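You operate a simulated robot arm through the tools that you are given. There is no shell and no other tool.

You run a simulated robot arm. Do the job below in one go: nothing can be reset, and whatever is moved stays where it is left.

JOB
Put both carrot cubes from the round tin into the tray's small part.
Fine: draw the tray slide toward the tin first, rest the lid on the round mat, and put the lid back on.

The check looks at the end state, three seconds after you hand in, the way a careful person would. Anything else that was tipped, shoved, dropped, spilled or broken makes it a failure. Lids that push on must go on centred and level and be pressed home; caps that screw on are set level and turned clockwise until they are tight.

ROBOT AND FRAMES
A 6-joint arm with a two-finger parallel gripper, fixed in place. Base frame: the origin is at the foot of the arm, x ahead of it, y to its left, z up; the work surface is at about z = 0.86. Lengths are in m, angles in degrees, forces in N, time in s.
With the tool pointing down near the work surface it reaches from about 0.3 to 0.66 m from the base axis. Its first joint turns from -115.0 to 115.0 degrees. Payload 3.43 kg.
The TCP is the grasp point between the finger pads, 0.034 m short of the fingertips. In the tool frame z runs along the fingers and y along their closing line. Largest opening 0.128 m; finger width 0.024, thickness 0.012; the body of the gripper, 0.048 by 0.13 m, starts 0.096 m behind the TCP.
Orientation is told as [roll, pitch, yaw] about the base's x, y, z axes, in that order, counted from this pose: with the fingers straight down and closing along the base's y, the tool's x points along the base's -x, its y along +y and its z along -z.

CONTROLS
- The arm moves only by the tool nudge_tool. Its argument "deltas" is one flat list of numbers, 7 for each row, row after row: the turn, a rotation vector about the tool's x, y, z in degrees, then the shift along the tool's x, y, z in m, then the finger opening in m, from 0 to 0.128. In form: [wx, wy, wz, dx, dy, dz, gripper, wx, wy, wz, dx, dy, dz, gripper, ...]. A call has 1 to 20 rows; each row is the pose to reach, as a shift and turn from the pose commanded when the call began, along the tool's axes at that moment. Each row takes 0.2 s and may step no farther than 0.05 m and 8.6 degrees from the row before; otherwise, or with a gripper value out of range, the whole call is refused. A pose out of reach is approached as far as the arm can. The call stops where the force on the tool passes 40 N (or 10 N more than at its start, if that is more) or the arm is blocked; 0.2 s more then pass. Each finger travels about 0.153 m/s and halts on what it meets, pressing with about 22 N; the grip force reading is that of the motor and also rises with nothing between the fingers. The clock runs only during rows and for 0.2 s after the last one: add rows that repeat a pose to give the fingers time. It gives the time, the measured TCP pose, the force on the tool (base axes), the opening and the grip force at its end, in the units of the frame above (readings bear some noise), with the torque about the TCP (base axes, N m) and any sound that the robot's microphone picked up, and new pictures: "views" is both (left out), scene, wrist or none.
- Cameras (640 x 400 px; columns grow to the right, rows downward): "scene" is fixed at [0.3988, -0.6504, 1.4562]; the picture's right is [0.34, 0.94, 0.00], its down [0.80, -0.29, -0.52] and it looks along [-0.49, 0.18, -0.85] (base axes); focal length 231 px, centre (320, 200). "wrist" rides on the gripper at [0.076, -0.011, -0.16] in the tool frame; the picture's right is [0.15, 0.99, 0.00], its down [-0.88, 0.13, -0.46] and it looks along [-0.45, 0.07, 0.89] (tool axes); focal length 234 px, centre (320, 200). There is no depth. A picture from a camera that has moved, and an enlarged one, comes with that camera's place and axes in the base frame and with its lens.
- move_column(by): slides the trunk up (or, below 0, down) by that many m; the arm rides with it, the base frame stays. It gives what a move gives, with no picture.
- close_up(camera, box): a new picture of the part [left, top, right, bottom] of that camera's present view, enlarged. The clock stands still meanwhile.
- job_done(): hands the job in; it is judged then, once.

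Nothing tells you positions but the pictures and the camera data. Unless the task says otherwise, let go and move clear before handing in.

The tools are called after "Emit:" as name(argument=value, ...) on one line, values as JSON. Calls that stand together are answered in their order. nudge_tool: Moves the arm, as the interface text tells. Its arguments: {"type":"object","properties":{"deltas":{"type":"array","items":{"type":"number"}},"views":{"type":"string","enum":["both","scene","wrist","none"]}},"required":["deltas"]} The other tools are called the same way: move_column (by) slides the trunk up or down; close_up (camera, box) takes an enlarged picture of a part of a camera's view; job_done () hands the job in.

At the start:

```text
time: 0.0
ee_pos: [0.0608, -0.438, 1.1694]
tool_rot: [0.1, 0.0, 0.0]
wrist_force: [-0.2, 0.5, -0.6]
moment: [0.03, -0.02, -0.01]
gripper_width: 0.128
grasp_force: 0.0
trunk travel left (down, up): [-0.925, 0.065]
```

scene: 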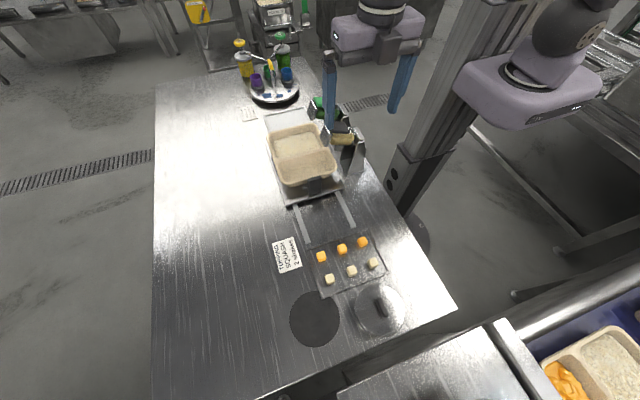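
wrist: 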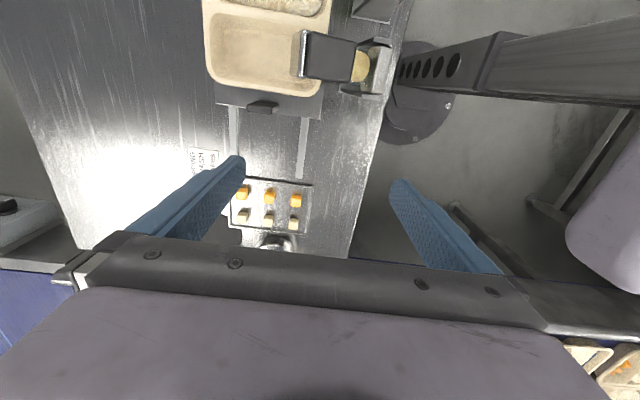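

I see a steel table with a tray on a slide, a board of cubes, a dark round mat and something like a glass-lidded tin near the front right. I'll look closer before moving anything.

Emit:
close_up(camera="scene", box=[260, 220, 440, 360])

Emit:
close_up(camera="scene", box=[230, 90, 390, 220])

Emit:
close_up(camera="scene", box=[220, 20, 340, 120])

Emit:
close_up(camera="wrist", box=[180, 80, 380, 260])

```text
2.86 times, centred on (350, 290) of scene
camera zoom: at [0.3988, -0.6504, 1.4562], right [0.34, 0.94, 0.0], down [0.8, -0.29, -0.52], along [-0.49, 0.18, -0.85], focal length 661 px, centre (234, -57)
```

zoom: 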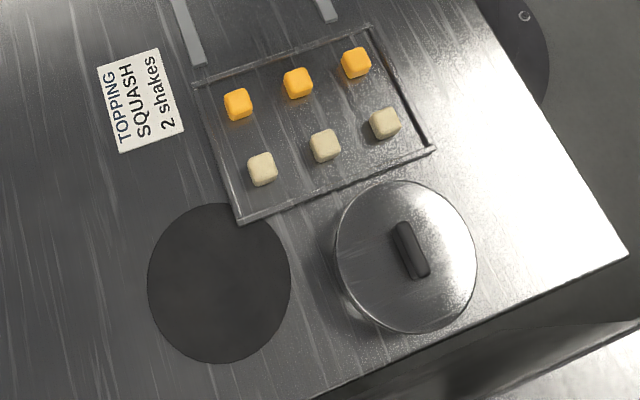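

```text
3.08 times, centred on (310, 155) of scene
camera zoom: at [0.3988, -0.6504, 1.4562], right [0.34, 0.94, 0.0], down [0.8, -0.29, -0.52], along [-0.49, 0.18, -0.85], focal length 712 px, centre (351, 338)
```

zoom: 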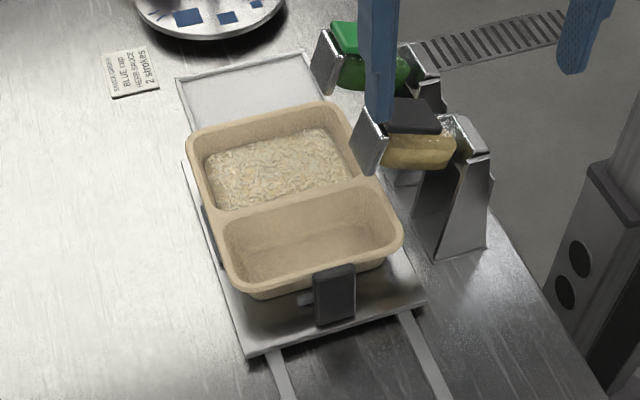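

```text
4.00 times, centred on (280, 70) of scene
camera zoom: at [0.3988, -0.6504, 1.4562], right [0.34, 0.94, 0.0], down [0.8, -0.29, -0.52], along [-0.49, 0.18, -0.85], focal length 926 px, centre (480, 720)
```

zoom: 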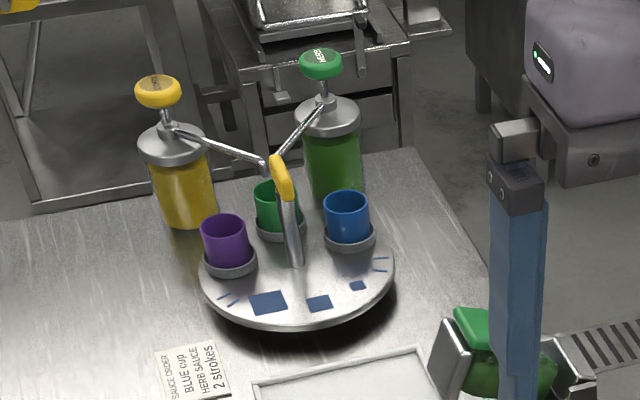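

```text
2.22 times, centred on (280, 170) of wrist
camera zoom: at [-0.0151, -0.4497, 1.329], right [-0.15, 0.99, 0.0], down [0.88, 0.13, 0.46], along [0.45, 0.07, -0.89], focal length 520 px, centre (409, 267)
```

zoom: 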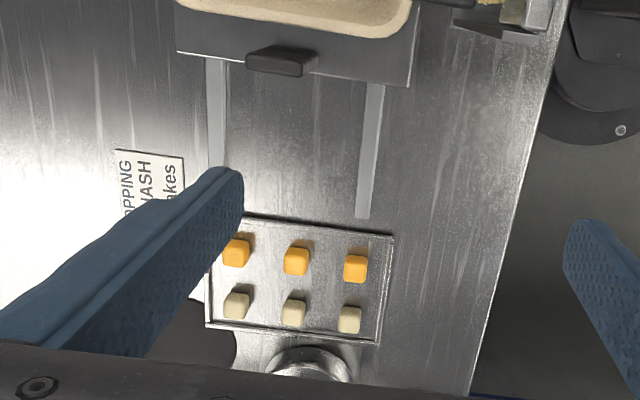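

The tray slide sits around x≈0.04, y≈-0.53 with a dark handle at its front. The tin is near (0.39, -0.51), and the mat near (0.35, -0.65) is at the edge of reach. I'll move over the slide front for a closer look at the handle.

Emit:
nudge_tool(deltas=[0, 0, 0, -0.01, -0.025, 0.03, 0.128, 0, 0, 0, -0.02, -0.05, 0.06, 0.128, 0, 0, 0, -0.03, -0.075, 0.09, 0.128, 0, 0, 0, -0.04, -0.097, 0.12, 0.128, 0, 0, 0, -0.04, -0.097, 0.12, 0.128])

```text
time: 1.2
ee_pos: [0.1011, -0.5339, 1.0513]
tool_rot: [-0.1, 0.0, -0.1]
wrist_force: [-0.9, -0.5, -0.7]
moment: [0.01, -0.01, 0.03]
gripper_width: 0.1279
grasp_force: 0.0
trunk travel left (down, up): [-0.925, 0.065]
camera wrist: at [0.0252, -0.5456, 1.2102], right [-0.15, 0.99, 0.0], down [0.88, 0.13, 0.46], along [0.45, 0.07, -0.89], focal length 234 px, centre (320, 200)
```

scene: 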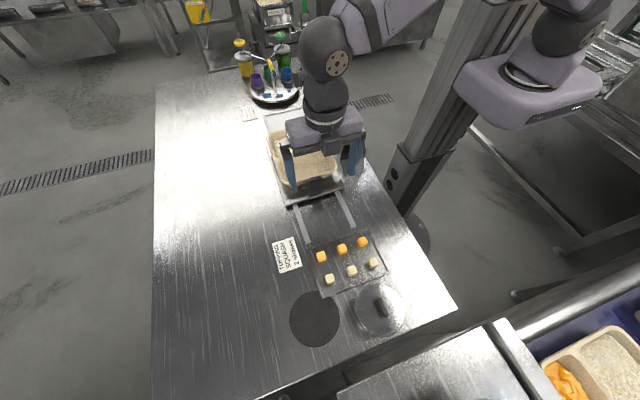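
wrist: 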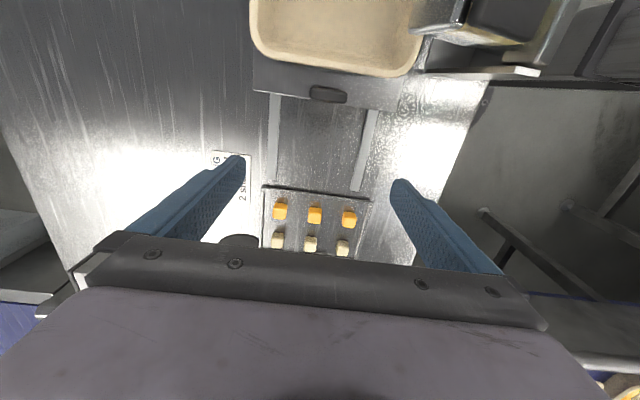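

The hand is now in front of the slide; I'll zoom in on the handle.

Emit:
close_up(camera="wrist", box=[240, 40, 420, 160])

Emit:
close_up(camera="scene", box=[260, 100, 380, 210])

Emit:
close_up(camera="scene", box=[340, 270, 420, 350])

```text
3.33 times, centred on (330, 100) of wrist
camera zoom: at [0.0252, -0.5456, 1.2102], right [-0.15, 0.99, 0.0], down [0.88, 0.13, 0.46], along [0.45, 0.07, -0.89], focal length 781 px, centre (287, 533)
```

zoom: 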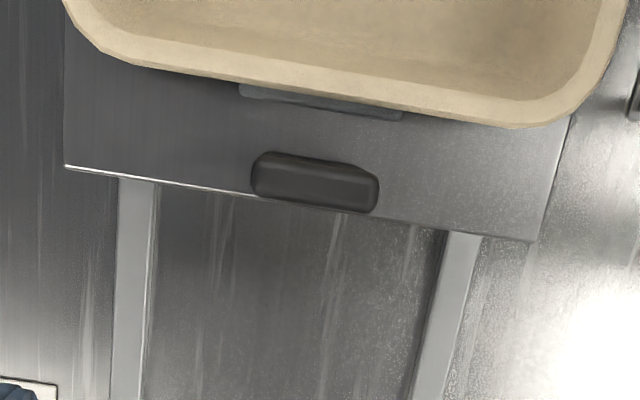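

```text
3.64 times, centred on (320, 155) of scene
camera zoom: at [0.3988, -0.6504, 1.4562], right [0.34, 0.94, 0.0], down [0.8, -0.29, -0.52], along [-0.49, 0.18, -0.85], focal length 842 px, centre (320, 364)
```

zoom: 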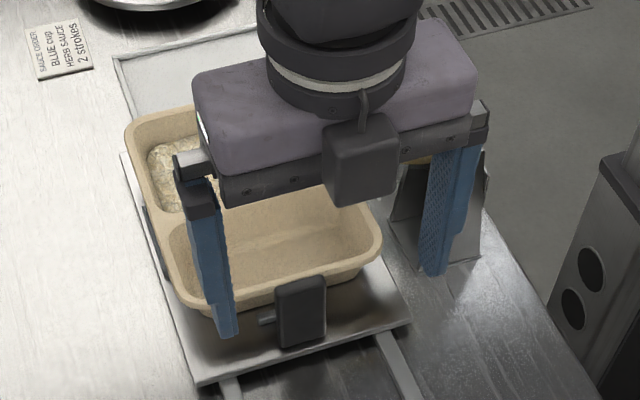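

```text
5.00 times, centred on (380, 310) of scene
camera zoom: at [0.3988, -0.6504, 1.4562], right [0.34, 0.94, 0.0], down [0.8, -0.29, -0.52], along [-0.49, 0.18, -0.85], focal length 1157 px, centre (20, -350)
```

zoom: 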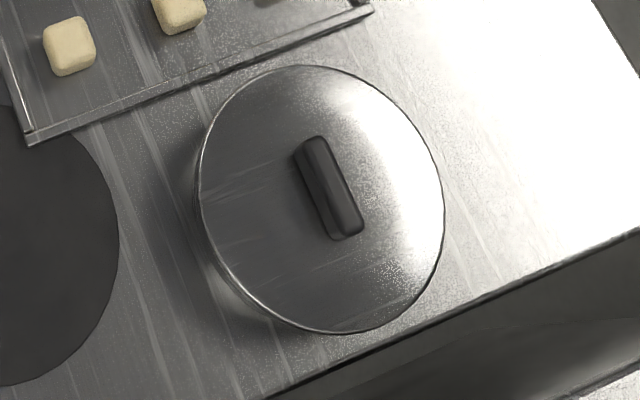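

The handle is an upright plate about 0.04 m wide, at roughly x 0.039, y -0.533 and z 0.88–0.95. I'll line up above it with the fingers closing along y.

Emit:
nudge_tool(deltas=[0, 0, 0, 0.03, 0, 0.01, 0.09, 0, 0, 0, 0.059, 0, 0.03, 0.09, 0, 0, 0, 0.059, 0, 0.055, 0.09, 0, 0, 0, 0.059, 0, 0.055, 0.09])

Emit:
close_up(camera="wrist", box=[220, 100, 420, 260])

Emit:
close_up(camera="scene", box=[260, 100, 380, 210])

```text
time: 2.2
ee_pos: [0.0403, -0.5354, 0.994]
tool_rot: [-0.1, 0.0, 0.0]
wrist_force: [1.0, 0.8, 1.0]
moment: [0.0, -0.03, 0.01]
gripper_width: 0.0901
grasp_force: 0.0
trunk travel left (down, up): [-0.925, 0.065]
camera wrist: at [-0.0353, -0.5465, 1.1542], right [-0.15, 0.99, 0.0], down [0.88, 0.13, 0.46], along [0.45, 0.07, -0.89], focal length 234 px, centre (320, 200)
```

scene: 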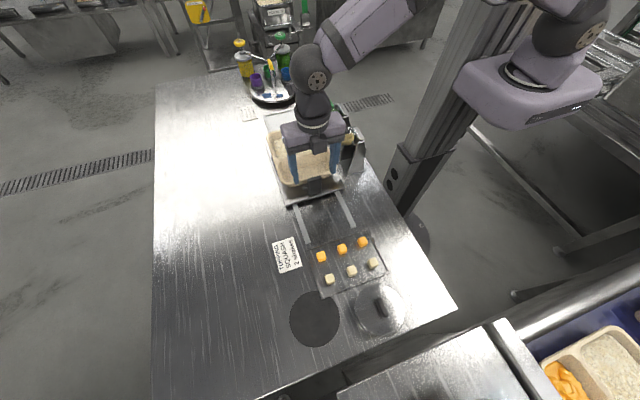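
wrist: 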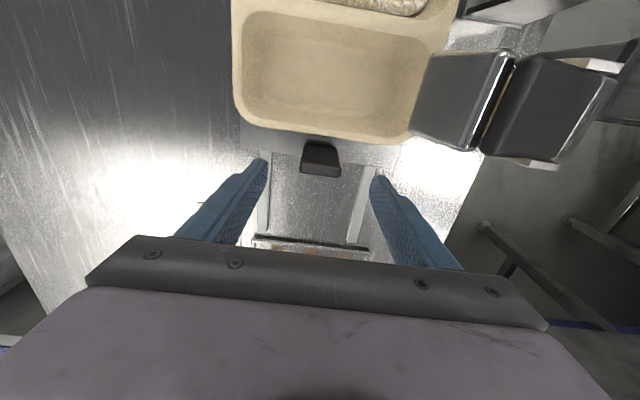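

```text
2.50 times, centred on (320, 180) of wrist
camera zoom: at [-0.0353, -0.5465, 1.1542], right [-0.15, 0.99, 0.0], down [0.88, 0.13, 0.46], along [0.45, 0.07, -0.89], focal length 585 px, centre (320, 250)
```

zoom: 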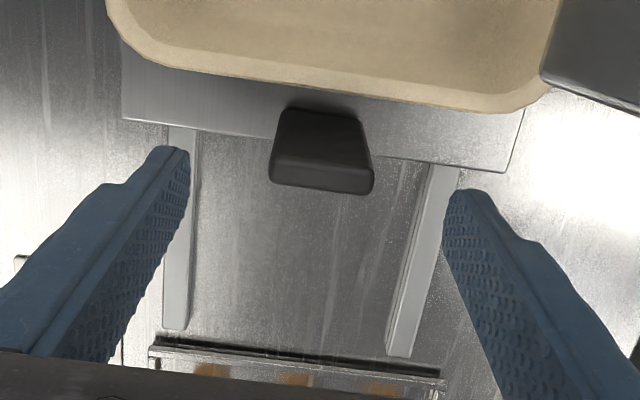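

```text
3.64 times, centred on (320, 155) of scene
camera zoom: at [0.3988, -0.6504, 1.4562], right [0.34, 0.94, 0.0], down [0.8, -0.29, -0.52], along [-0.49, 0.18, -0.85], focal length 842 px, centre (320, 364)
```

zoom: 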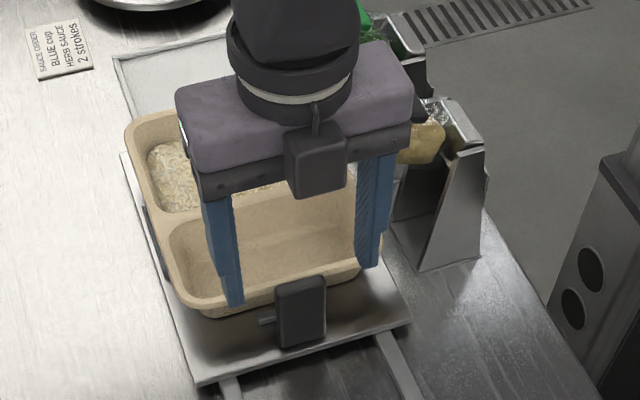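

Alignment with the handle looks right and the holders are clear. I'll go down and close on it.

Emit:
nudge_tool(deltas=[0, 0, 0, 0, 0, 0.03, 0.09, 0, 0, 0, 0, 0, 0.055, 0.09, 0, 0, 0, 0, 0, 0.072, 0.09, 0, 0, 0, 0, 0, 0.072, 0.06, 0, 0, 0, 0, 0, 0.072, 0.03, 0, 0, 0, 0, 0, 0.072, 0.03, 0, 0, 0, 0, 0, 0.072, 0.03])

Emit:
close_up(camera="scene", box=[260, 100, 380, 210])

```text
time: 3.8
ee_pos: [0.0409, -0.5357, 0.9221]
tool_rot: [0.1, 0.1, 0.0]
wrist_force: [-0.1, 8.6, -5.0]
moment: [-1.44, -0.08, 0.01]
gripper_width: 0.0397
grasp_force: 44.6
trunk travel left (down, up): [-0.925, 0.065]
camera wrist: at [-0.0342, -0.5465, 1.0818], right [-0.15, 0.99, 0.0], down [0.88, 0.13, 0.46], along [0.45, 0.07, -0.89], focal length 234 px, centre (320, 200)
```

scene: 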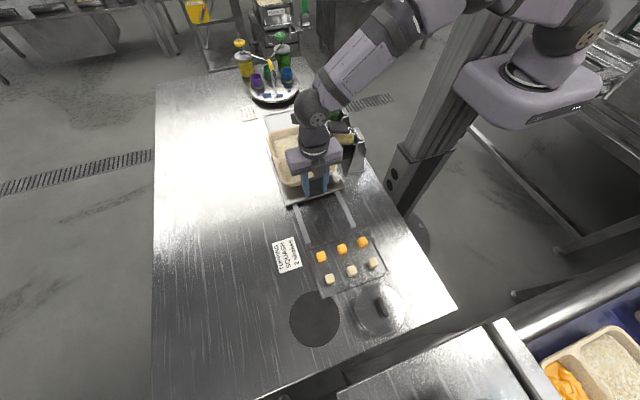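
wrist: 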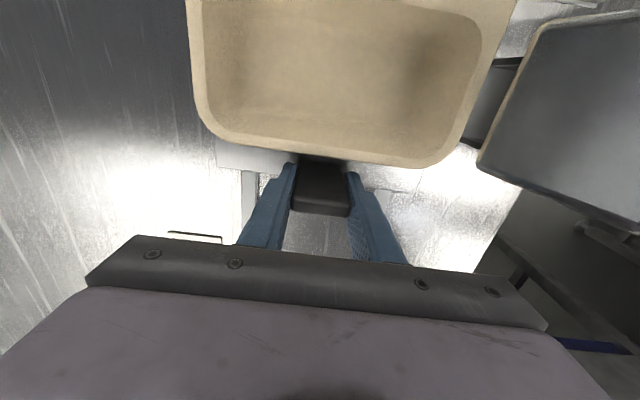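

```text
3.64 times, centred on (320, 155) of scene
camera zoom: at [0.3988, -0.6504, 1.4562], right [0.34, 0.94, 0.0], down [0.8, -0.29, -0.52], along [-0.49, 0.18, -0.85], focal length 842 px, centre (320, 364)
```

zoom: 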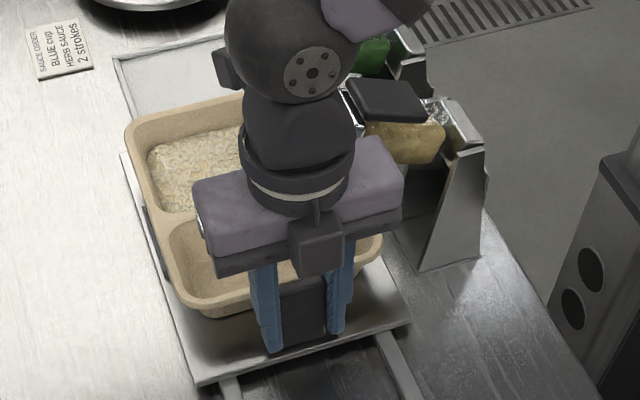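

The grip on the handle is firm at 0.040 m. I'll draw the slide slowly along +x and watch the force and the tray.

Emit:
nudge_tool(deltas=[0, 0, 0, -0.003, 0.001, 0, 0.03, 0, 0, 0, -0.008, 0.001, 0, 0.03, 0, 0, 0, -0.015, 0.001, 0, 0.03, 0, 0, 0, -0.022, 0.001, 0, 0.03, 0, 0, 0, -0.029, 0.001, 0, 0.03, 0, 0, 0, -0.036, 0.001, 0, 0.03, 0, 0, 0, -0.043, 0.001, 0, 0.03, 0, 0, 0, -0.048, 0.001, 0, 0.03, 0, 0, 0, -0.05, 0.001, 0, 0.03])

Emit:
close_up(camera="scene", box=[260, 100, 380, 210])

```text
time: 5.8
ee_pos: [0.0927, -0.5347, 0.9219]
tool_rot: [0.0, -0.1, -0.1]
wrist_force: [-0.9, -2.7, -12.1]
moment: [-0.4, -0.18, 0.04]
gripper_width: 0.0396
grasp_force: 45.4
trunk travel left (down, up): [-0.925, 0.065]
camera wrist: at [0.0164, -0.5464, 1.0819], right [-0.15, 0.99, 0.0], down [0.88, 0.13, 0.46], along [0.45, 0.07, -0.89], focal length 234 px, centre (320, 200)
```

scene: 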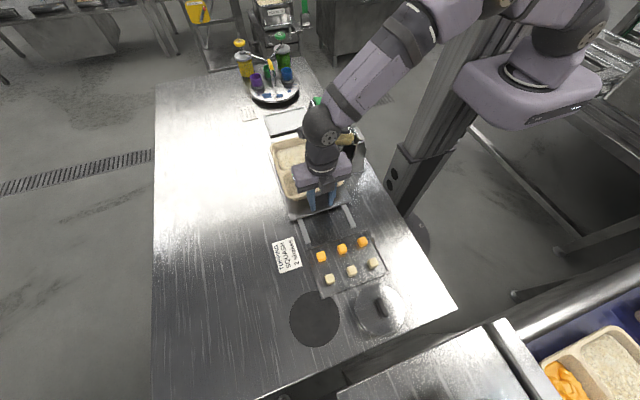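
wrist: 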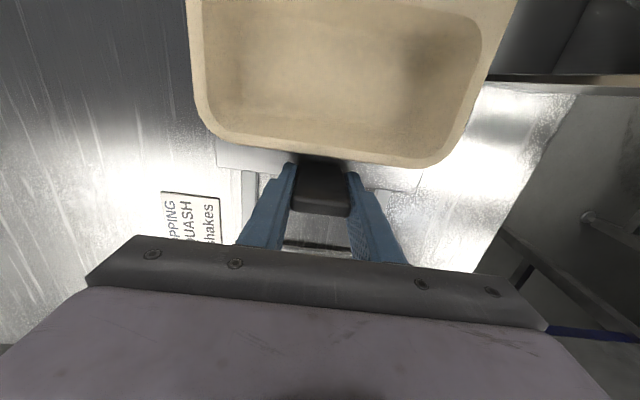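

```text
3.64 times, centred on (320, 155) of scene
camera zoom: at [0.3988, -0.6504, 1.4562], right [0.34, 0.94, 0.0], down [0.8, -0.29, -0.52], along [-0.49, 0.18, -0.85], focal length 842 px, centre (320, 364)
```

zoom: 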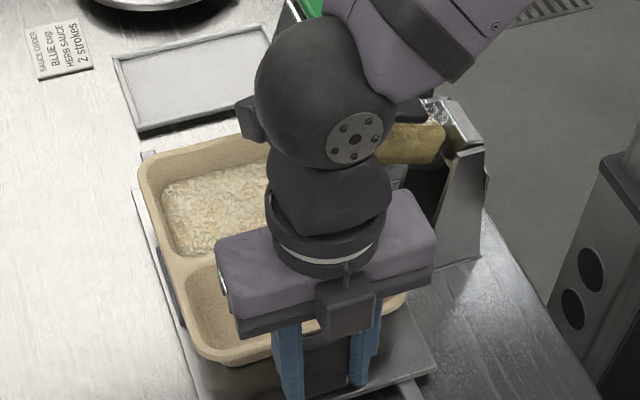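

The slide and tray move together smoothly. I'll keep pulling toward the end stop, slowing down near the end of the rails.

Emit:
nudge_tool(deltas=[0, 0, 0, -0.003, 0, 0.001, 0.03, 0, 0, 0, -0.008, 0, 0.001, 0.03, 0, 0, 0, -0.015, 0, 0.001, 0.03, 0, 0, 0, -0.022, 0, 0.001, 0.03, 0, 0, 0, -0.029, 0, 0.001, 0.03, 0, 0, 0, -0.036, 0, 0.001, 0.03, 0, 0, 0, -0.043, 0, 0.001, 0.03, 0, 0, 0, -0.049, 0, 0.001, 0.03, 0, 0, 0, -0.054, 0, 0.001, 0.03, 0, 0, 0, -0.058, 0, 0.001, 0.03, 0, 0, 0, -0.061, 0, 0.001, 0.03, 0, 0, 0, -0.064, 0, 0.001, 0.03, 0, 0, 0, -0.067, 0, 0.001, 0.03, 0, 0, 0, -0.07, 0, 0.001, 0.03])

Emit:
close_up(camera="scene", box=[250, 120, 400, 240])

```text
time: 8.8
ee_pos: [0.1518, -0.5358, 0.9221]
tool_rot: [0.0, 0.0, -0.2]
wrist_force: [-36.5, -9.6, 9.7]
moment: [0.81, -0.52, 0.07]
gripper_width: 0.0401
grasp_force: 44.8
trunk travel left (down, up): [-0.925, 0.065]
camera wrist: at [0.0763, -0.5461, 1.082], right [-0.14, 0.99, 0.0], down [0.88, 0.13, 0.45], along [0.45, 0.07, -0.89], focal length 234 px, centre (320, 200)
```

scene: 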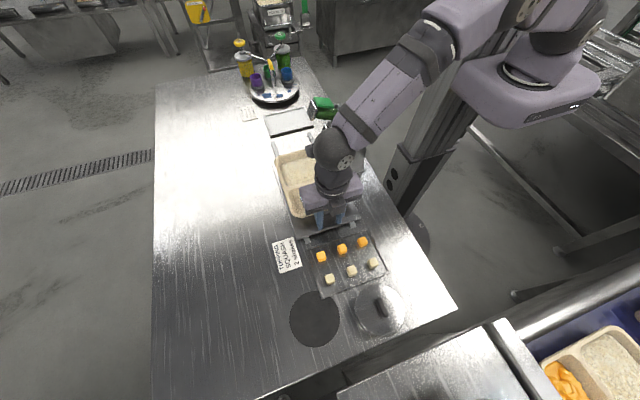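
wrist: 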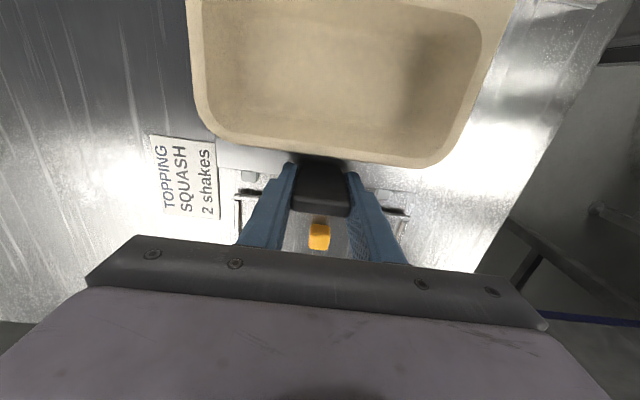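

```text
3.33 times, centred on (325, 180) of scene
camera zoom: at [0.3988, -0.6504, 1.4562], right [0.34, 0.94, 0.0], down [0.8, -0.29, -0.52], along [-0.49, 0.18, -0.85], focal length 772 px, centre (303, 267)
```

zoom: 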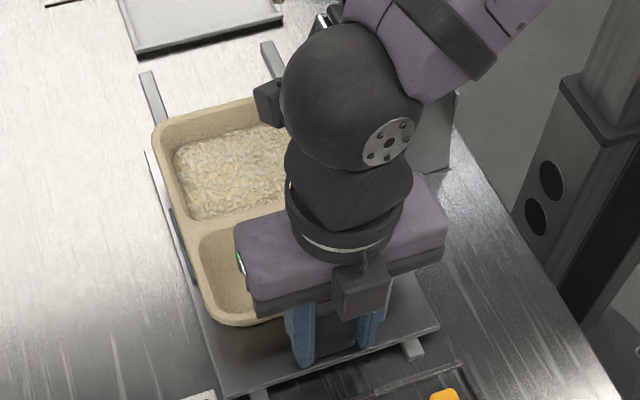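

The slide has reached its stop, with the handle now at about x=0.152. I'll relax the pull, let go and rise straight up.

Emit:
nudge_tool(deltas=[0, 0, 0, 0.005, 0, 0, 0.03, 0, 0, 0, 0.0105, 0, 0, 0.03, 0, 0, 0, 0.0105, 0, 0, 0.06, 0, 0, 0, 0.0105, 0, 0, 0.08, 0, 0, 0, 0.0105, 0, 0, 0.08, 0, 0, 0, 0.0105, 0, -0.03, 0.08, 0, 0, 0, 0.0105, 0, -0.07, 0.08, 0, 0, 0, 0.0105, 0, -0.11, 0.08, 0, 0, 0, 0.0105, 0, -0.15, 0.08, 0, 0, 0, 0.0105, 0, -0.15, 0.08])

Emit:
close_up(camera="scene", box=[250, 120, 400, 240])

```text
time: 11.0
ee_pos: [0.1516, -0.5347, 1.0707]
tool_rot: [0.0, 0.0, 0.1]
wrist_force: [0.2, -0.2, -1.2]
moment: [-0.02, 0.02, 0.04]
gripper_width: 0.0796
grasp_force: 0.1
trunk travel left (down, up): [-0.925, 0.065]
camera wrist: at [0.0761, -0.5466, 1.2304], right [-0.15, 0.99, 0.0], down [0.88, 0.13, 0.46], along [0.45, 0.07, -0.89], focal length 234 px, centre (320, 200)
```

scene: 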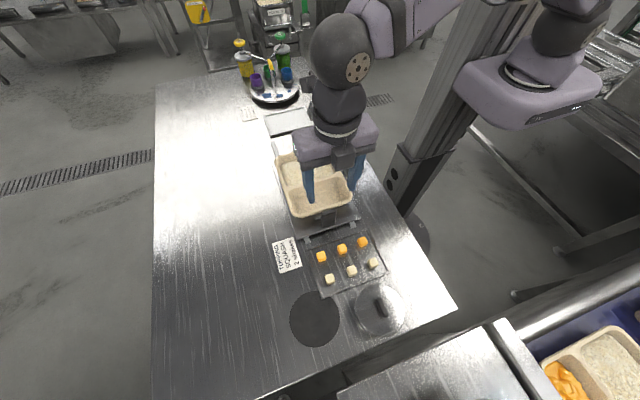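
wrist: 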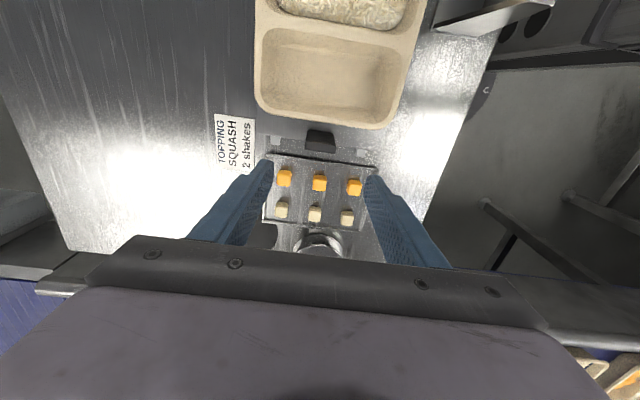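

```text
3.33 times, centred on (325, 180) of scene
camera zoom: at [0.3988, -0.6504, 1.4562], right [0.34, 0.94, 0.0], down [0.8, -0.29, -0.52], along [-0.49, 0.18, -0.85], focal length 772 px, centre (303, 267)
```

zoom: 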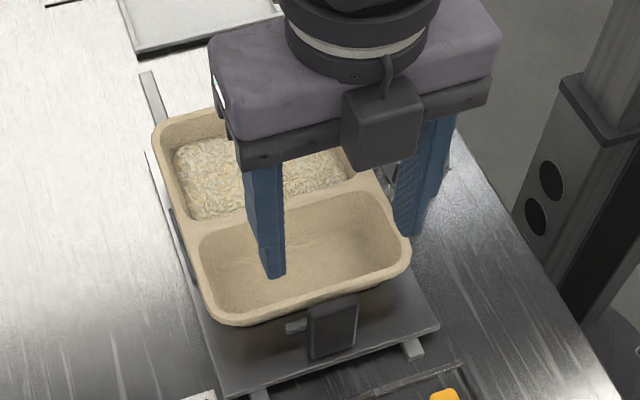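

The slide is at its stop with the tray undisturbed. Next I'll move over the tin at about (0.388, -0.508), keeping high, to look at the lid and check reach.

Emit:
nudge_tool(deltas=[0, 0, 0, -0.04, 0.005, 0, 0.08, 0, 0, 0, -0.08, 0.01, 0, 0.08, 0, 0, 0, -0.12, 0.015, 0, 0.08, 0, 0, 0, -0.16, 0.02, 0, 0.08, 0, 0, 0, -0.2, 0.023, 0, 0.08, 0, 0, 0, -0.236, 0.027, 0, 0.08, 0, 0, 0, -0.236, 0.027, 0, 0.08])

Emit:
close_up(camera="wrist", box=[220, 60, 420, 260])

Emit:
close_up(camera="scene", box=[260, 220, 440, 360])

```text
time: 12.6
ee_pos: [0.3819, -0.5044, 1.0697]
tool_rot: [0.1, 0.0, 0.0]
wrist_force: [-0.4, -0.9, 0.4]
moment: [-0.01, -0.01, -0.02]
gripper_width: 0.0798
grasp_force: 0.0
out of reach, approached as far as the arm can: row 6, 7
trunk travel left (down, up): [-0.925, 0.065]
camera wrist: at [0.3059, -0.516, 1.2291], right [-0.15, 0.99, 0.0], down [0.88, 0.13, 0.46], along [0.45, 0.07, -0.89], focal length 234 px, centre (320, 200)
```

scene: 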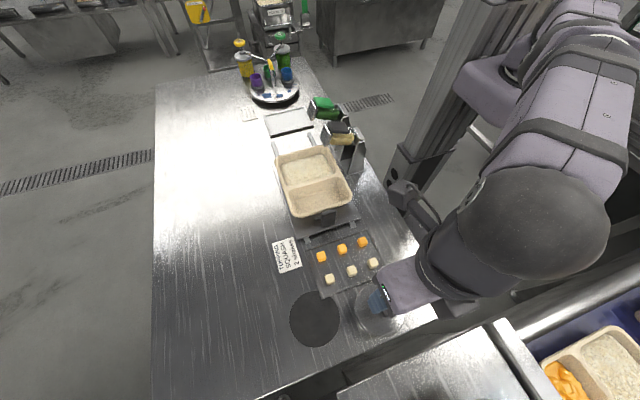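
wrist: 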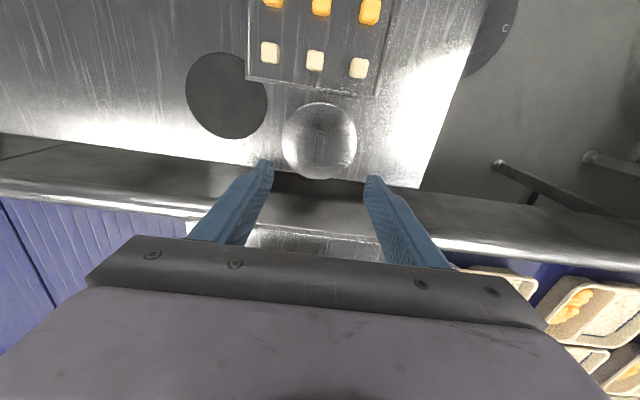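

```text
2.00 times, centred on (320, 160) of wrist
camera zoom: at [0.3059, -0.516, 1.2291], right [-0.15, 0.99, 0.0], down [0.88, 0.13, 0.46], along [0.45, 0.07, -0.89], focal length 468 px, centre (320, 280)
```

zoom: 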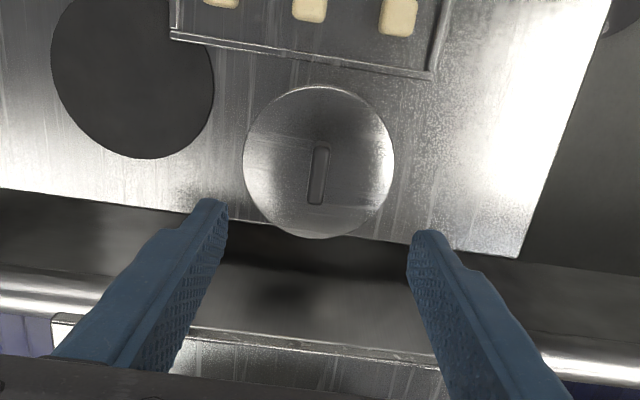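

```text
2.86 times, centred on (350, 290) of scene
camera zoom: at [0.3988, -0.6504, 1.4562], right [0.34, 0.94, 0.0], down [0.8, -0.29, -0.52], along [-0.49, 0.18, -0.85], focal length 661 px, centre (234, -57)
```

zoom: 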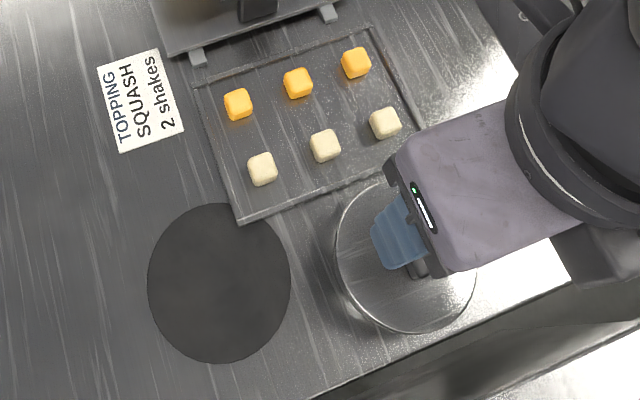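

The lid centre works out to about (0.386, -0.505). Its handle runs along x at y=-0.505, with its top near z≈0.92. The mat centre is about (0.351, -0.646), or r≈0.735, which a vertical tool can't reach, so I'll grip the handle with the tool leaning back about the closing axis. First I'll tilt and see how it behaves.

Emit:
nudge_tool(deltas=[0, -8.3, 0, 0, 0, 0, 0.06, 0, -16.6, 0, 0, 0, 0, 0.06, 0, -25, 0, 0, 0, 0, 0.06, 0, -25, 0, 0, 0, 0, 0.06])

```text
time: 13.6
ee_pos: [0.3839, -0.5034, 1.0703]
tool_rot: [0.0, -25.2, 0.0]
wrist_force: [0.2, -0.7, -0.7]
moment: [0.01, 0.02, -0.01]
gripper_width: 0.0601
grasp_force: 0.1
trunk travel left (down, up): [-0.925, 0.065]
camera wrist: at [0.2473, -0.515, 1.1826], right [-0.13, 0.99, -0.06], down [0.6, 0.13, 0.79], along [0.79, 0.07, -0.62], focal length 234 px, centre (320, 200)
```

scene: 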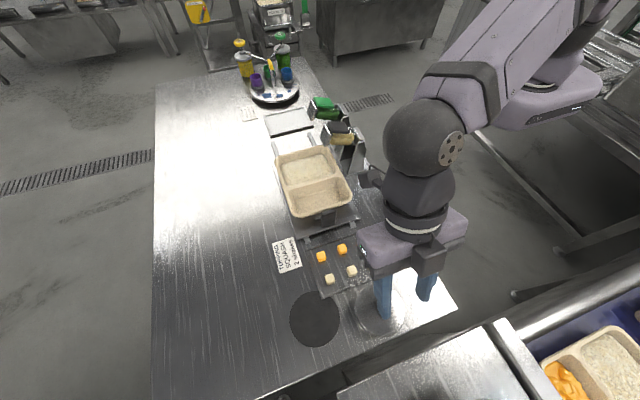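
wrist: 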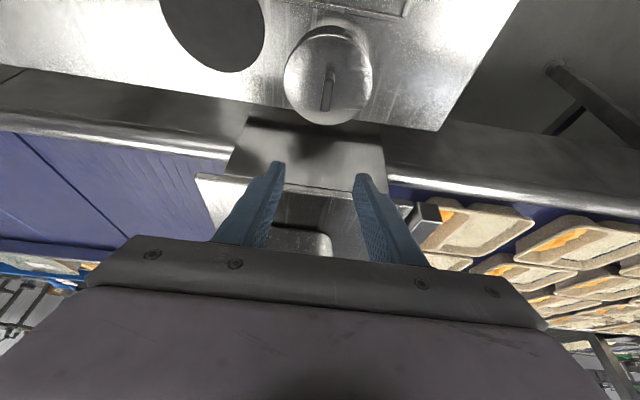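

The tilt works fine. With the hand empty, I'll test whether the leaning tool, turned toward the mat, can reach the mat centre.

Emit:
nudge_tool(deltas=[3.235, 0, 6.905, 0.0096, -0.0178, 0.0107, 0.06, 6.47, 0, 13.81, 0.0192, -0.0356, 0.0214, 0.06, 9.705, 0, 20.715, 0.0288, -0.0534, 0.032, 0.06, 12.94, 0, 27.62, 0.0385, -0.0712, 0.0427, 0.06, 16.175, 0, 34.525, 0.0481, -0.0889, 0.0534, 0.06, 19.41, 0, 41.43, 0.0577, -0.1067, 0.0641, 0.06, 22.645, 0, 48.335, 0.0673, -0.1245, 0.0747, 0.06, 25.88, 0, 55.24, 0.0769, -0.1423, 0.0854, 0.06, 25.88, 0, 55.24, 0.0769, -0.1423, 0.0854, 0.06])

```text
time: 15.6
ee_pos: [0.3513, -0.644, 0.9615]
tool_rot: [-0.1, -24.9, -60.8]
wrist_force: [0.8, 0.8, -0.7]
moment: [-0.03, -0.04, 0.01]
gripper_width: 0.0601
grasp_force: 0.2
trunk travel left (down, up): [-0.925, 0.065]
camera wrist: at [0.2747, -0.5304, 1.0746], right [0.8, 0.6, -0.06], down [0.41, -0.46, 0.79], along [0.44, -0.65, -0.62], focal length 234 px, centre (320, 200)
```

scene: 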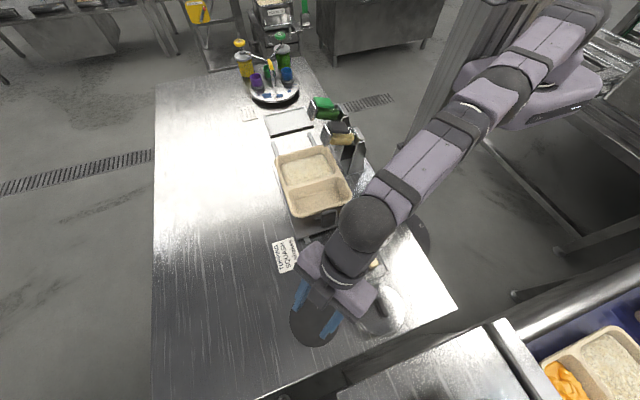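
wrist: 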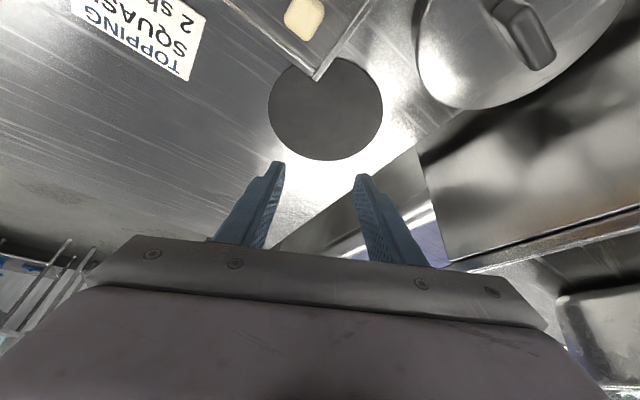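

The mat is reachable this way. The board's corner overlaps the mat, so I'll set the lid slightly outward of the mat centre. I'll zoom in on the lid from this angle to judge the handle height.

Emit:
close_up(camera="wrist", box=[400, 0, 640, 130])

Emit:
close_up(camera="wrist", box=[240, 30, 420, 180])

```text
2.67 times, centred on (520, 65) of wrist
camera zoom: at [0.2747, -0.5304, 1.0746], right [0.8, 0.6, -0.06], down [0.41, -0.46, 0.79], along [0.44, -0.65, -0.62], focal length 624 px, centre (-213, 560)
```

zoom: 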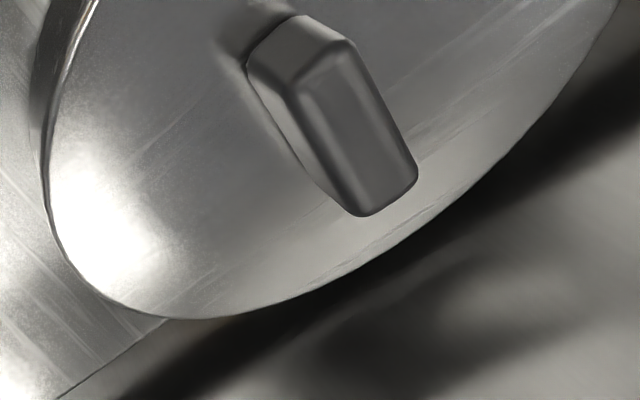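

```text
2.67 times, centred on (330, 105) of wrist
camera zoom: at [0.2747, -0.5304, 1.0746], right [0.8, 0.6, -0.06], down [0.41, -0.46, 0.79], along [0.44, -0.65, -0.62], focal length 624 px, centre (293, 453)
```

zoom: 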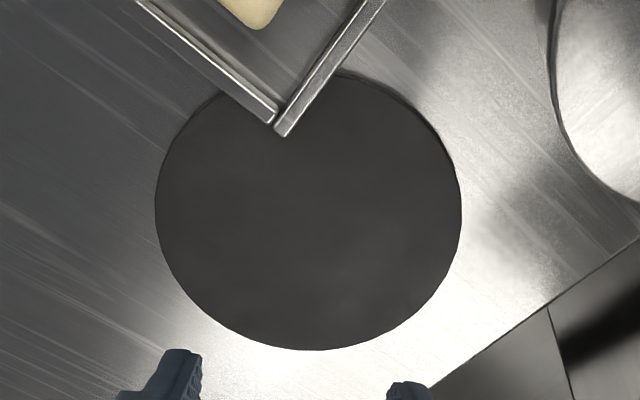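

The handle top is at about z≈0.924 and the lid surface at about z≈0.907. I'll test another 2 cm of reach outward, since I plan to set the lid down slightly past the mat centre.

Emit:
nudge_tool(deltas=[0, 0, 0, -0.0139, 0, 0.0175, 0.06, 0, 0, 0, -0.0139, 0, 0.0175, 0.06], views="none")

```text
time: 16.2
ee_pos: [0.3508, -0.6442, 0.9542]
tool_rot: [-0.1, -25.1, -61.1]
wrist_force: [0.4, -0.1, 0.4]
moment: [0.0, 0.0, 0.04]
gripper_width: 0.0601
grasp_force: 0.1
out of reach, approached as far as the arm can: row 1, 2
trunk travel left (down, up): [-0.925, 0.065]
```

Maximum reach at this tilt ends near r≈0.733, so I'll use about 30° of tilt. I'll set the lid down near (0.367, -0.645), which clears the board corner and stays on the mat. Now I'm returning over the tin.

Emit:
nudge_tool(deltas=[-3.235, 0, -6.905, 0.0103, 0.0105, -0.0112, 0.06, -6.47, 0, -13.81, 0.0206, 0.0211, -0.0223, 0.06, -9.705, 0, -20.715, 0.0309, 0.0316, -0.0335, 0.06, -12.94, 0, -27.62, 0.0412, 0.0422, -0.0446, 0.06, -16.175, 0, -34.525, 0.0515, 0.0527, -0.0558, 0.06, -19.41, 0, -41.43, 0.0618, 0.0632, -0.0669, 0.06, -22.645, 0, -48.335, 0.0721, 0.0738, -0.0781, 0.06, -25.88, 0, -55.24, 0.0824, 0.0843, -0.0892, 0.06, -25.88, 0, -55.24, 0.0824, 0.0843, -0.0892, 0.06])

```text
time: 18.2
ee_pos: [0.3716, -0.5053, 0.9995]
tool_rot: [0.1, -25.0, 0.1]
wrist_force: [0.1, -0.3, 0.7]
moment: [0.04, -0.01, -0.02]
gripper_width: 0.0599
grasp_force: 0.0
trunk travel left (down, up): [-0.925, 0.065]
camera wrist: at [0.2351, -0.5171, 1.1129], right [-0.13, 0.99, -0.06], down [0.61, 0.13, 0.79], along [0.78, 0.07, -0.62], focal length 234 px, centre (320, 200)
```

scene: 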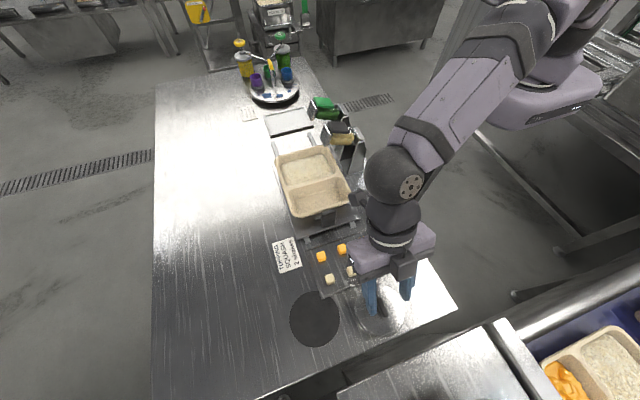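
wrist: 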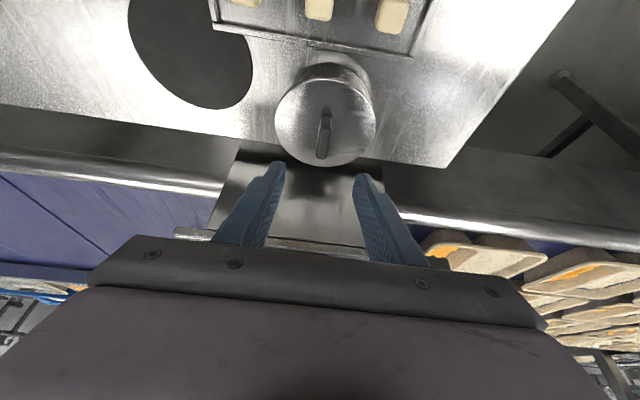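

Back over the tin at the 25° tilt. I'll add 5° more, come lower and check the alignment with the handle.

Emit:
nudge_tool(deltas=[0, -5, 0, 0.007, 0, 0.0244, 0.05, 0, -5, 0, 0.007, 0, 0.0244, 0.05], views="wrist")

Emit:
close_up(camera="wrist", box=[230, 60, 410, 210])

Emit:
close_up(camera="scene", box=[330, 250, 430, 350])

```text
time: 18.8
ee_pos: [0.374, -0.506, 0.9737]
tool_rot: [-0.1, -30.0, 0.0]
wrist_force: [-0.1, 0.0, 0.5]
moment: [0.01, 0.0, 0.0]
gripper_width: 0.0499
grasp_force: 0.1
trunk travel left (down, up): [-0.925, 0.065]
camera wrist: at [0.2286, -0.517, 1.0759], right [-0.13, 0.99, -0.07], down [0.53, 0.13, 0.84], along [0.84, 0.07, -0.55], focal length 234 px, centre (320, 200)
```

wrist: 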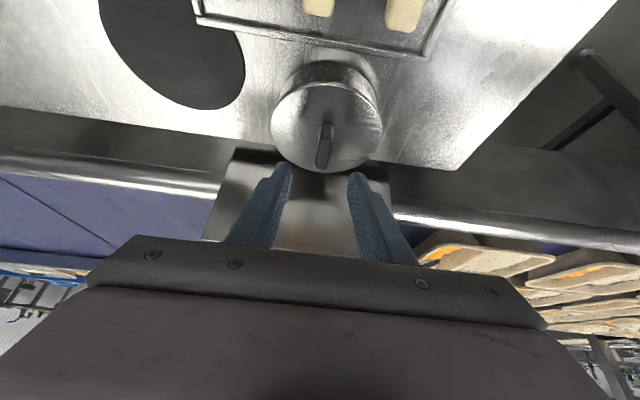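

```text
2.67 times, centred on (320, 135) of wrist
camera zoom: at [0.2286, -0.517, 1.0759], right [-0.13, 0.99, -0.07], down [0.53, 0.13, 0.84], along [0.84, 0.07, -0.55], focal length 624 px, centre (320, 373)
```

zoom: 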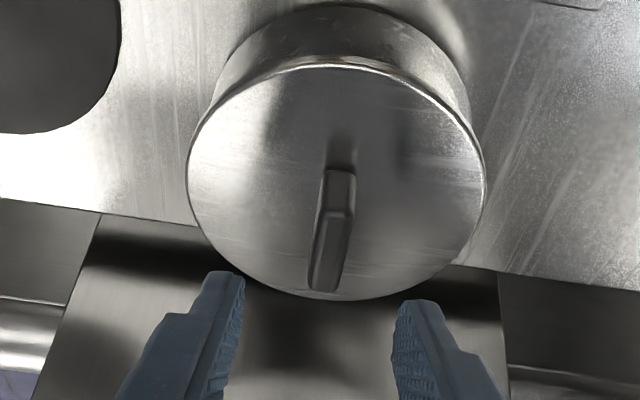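

```text
4.00 times, centred on (380, 300) of scene
camera zoom: at [0.3988, -0.6504, 1.4562], right [0.34, 0.94, 0.0], down [0.8, -0.29, -0.52], along [-0.49, 0.18, -0.85], focal length 926 px, centre (80, -200)
```

zoom: 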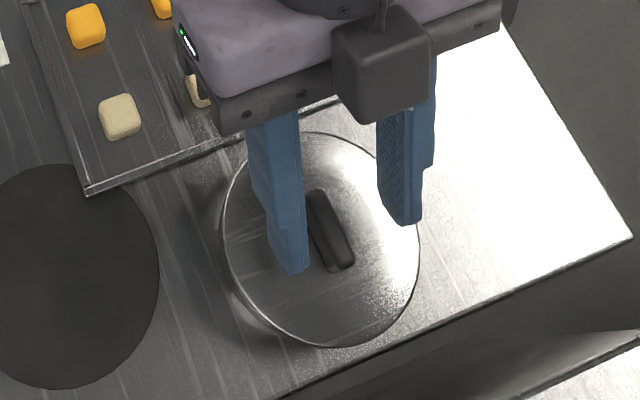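

Alignment is good. I'll descend so the fingertips straddle the handle just above the lid, then close.

Emit:
nudge_tool(deltas=[0, 0, 0, 0.006, 0.0003, 0.012, 0.05, 0, 0, 0, 0.0105, 0.0005, 0.021, 0.05, 0, 0, 0, 0.0127, 0.0005, 0.025, 0.05, 0, 0, 0, 0.0127, 0.0005, 0.025, 0.05], views="wrist")

Emit:
close_up(camera="scene", box=[340, 260, 420, 340])

Emit:
close_up(camera="wrist", box=[230, 80, 410, 230])

```text
time: 19.8
ee_pos: [0.3754, -0.5044, 0.9458]
tool_rot: [0.0, -30.0, 0.0]
wrist_force: [-0.7, 0.6, -0.4]
moment: [-0.01, 0.03, -0.03]
gripper_width: 0.0499
grasp_force: 0.0
trunk travel left (down, up): [-0.925, 0.065]
camera wrist: at [0.2301, -0.5161, 1.0469], right [-0.13, 0.99, -0.07], down [0.53, 0.13, 0.83], along [0.84, 0.07, -0.55], focal length 234 px, centre (320, 200)
```

wrist: 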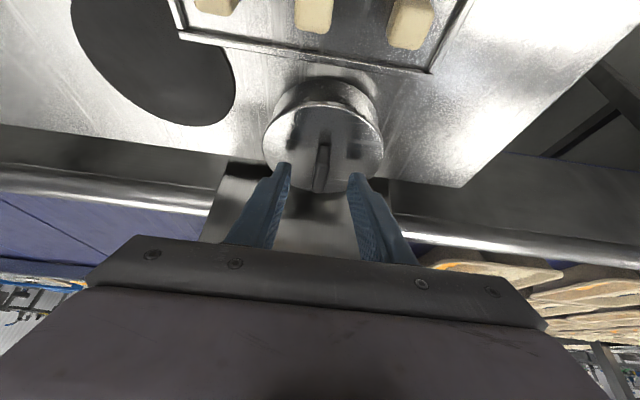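

```text
5.00 times, centred on (380, 300) of scene
camera zoom: at [0.3988, -0.6504, 1.4562], right [0.34, 0.94, 0.0], down [0.8, -0.29, -0.52], along [-0.49, 0.18, -0.85], focal length 1157 px, centre (20, -300)
```

zoom: 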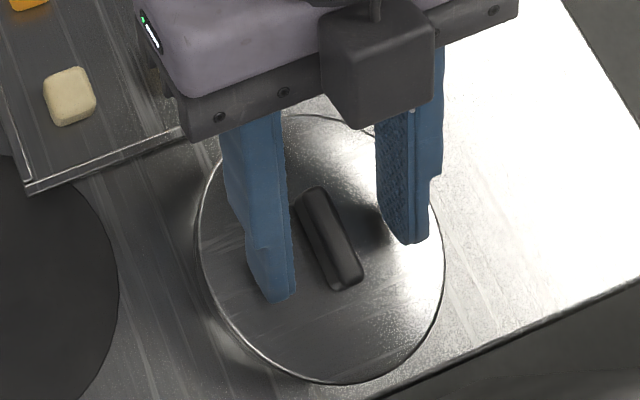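

```text
2.67 times, centred on (320, 155) of wrist
camera zoom: at [0.2301, -0.5161, 1.0469], right [-0.13, 0.99, -0.07], down [0.53, 0.13, 0.83], along [0.84, 0.07, -0.55], focal length 624 px, centre (320, 320)
```

zoom: 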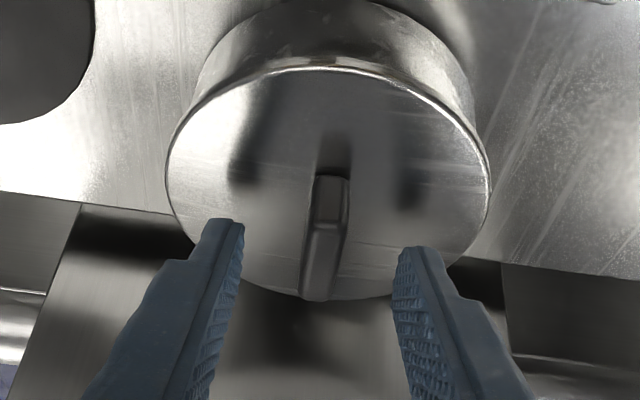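

The fingertip reflections suggest the tips are still several millimetres above the lid. I'll lower a little more for a deeper grip and watch the force.

Emit:
nudge_tool(deltas=[0, 0, 0, 0.0015, 0, 0.0026, 0.05, 0, 0, 0, 0.003, 0, 0.0052, 0.05, 0, 0, 0, 0.003, 0, 0.0052, 0.05], views="none")

Emit:
close_up(camera="wrist", box=[230, 80, 410, 230])

```text
time: 20.6
ee_pos: [0.3755, -0.5039, 0.9397]
tool_rot: [0.0, -30.1, 0.1]
wrist_force: [0.0, 0.8, -0.2]
moment: [-0.04, -0.03, -0.01]
gripper_width: 0.0501
grasp_force: 0.0
trunk travel left (down, up): [-0.925, 0.065]
```

```text
2.67 times, centred on (320, 155) of wrist
camera zoom: at [0.2302, -0.5157, 1.0406], right [-0.13, 0.99, -0.07], down [0.53, 0.13, 0.83], along [0.84, 0.07, -0.55], focal length 624 px, centre (320, 320)
```

zoom: 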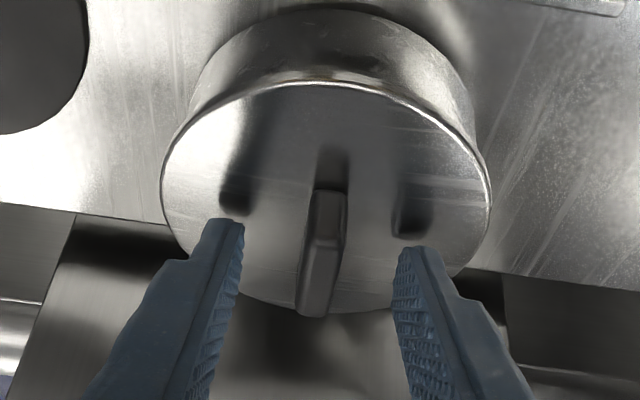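

The fingertips are now about 2 mm above the lid, straddling the handle. Closing.

Emit:
nudge_tool(deltas=[0, 0, 0, 0, 0, 0, 0.03, 0, 0, 0, 0, 0, 0, 0.008, 0, 0, 0, 0, 0, 0, 0.004, 0, 0, 0, 0, 0, 0, 0.004], views="wrist")

Emit:
close_up(camera="scene", box=[340, 260, 420, 340])

Emit:
close_up(camera="wrist", box=[230, 80, 410, 230])

```text
time: 21.6
ee_pos: [0.376, -0.5047, 0.9394]
tool_rot: [0.0, -30.1, 0.0]
wrist_force: [-0.3, -3.0, -0.1]
moment: [-0.07, 0.01, -0.04]
gripper_width: 0.011
grasp_force: 22.1
trunk travel left (down, up): [-0.925, 0.065]
camera wrist: at [0.2301, -0.5162, 1.0405], right [-0.13, 0.99, -0.07], down [0.53, 0.13, 0.83], along [0.84, 0.07, -0.55], focal length 234 px, centre (320, 200)
```

wrist: 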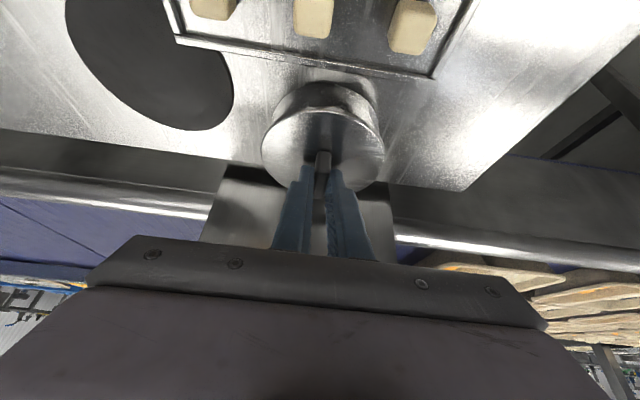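

```text
5.00 times, centred on (380, 300) of scene
camera zoom: at [0.3988, -0.6504, 1.4562], right [0.34, 0.94, 0.0], down [0.8, -0.29, -0.52], along [-0.49, 0.18, -0.85], focal length 1157 px, centre (20, -300)
```

zoom: 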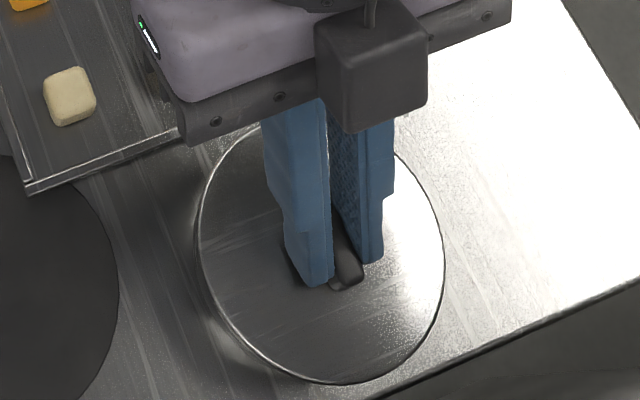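

```text
2.67 times, centred on (320, 155) of wrist
camera zoom: at [0.2301, -0.5162, 1.0405], right [-0.13, 0.99, -0.07], down [0.53, 0.13, 0.83], along [0.84, 0.07, -0.55], focal length 624 px, centre (320, 320)
```

zoom: 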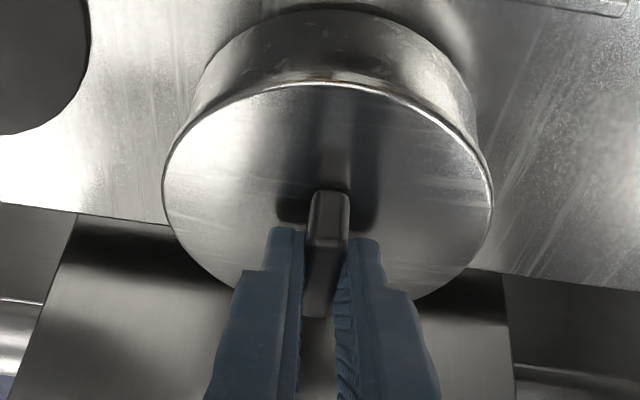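

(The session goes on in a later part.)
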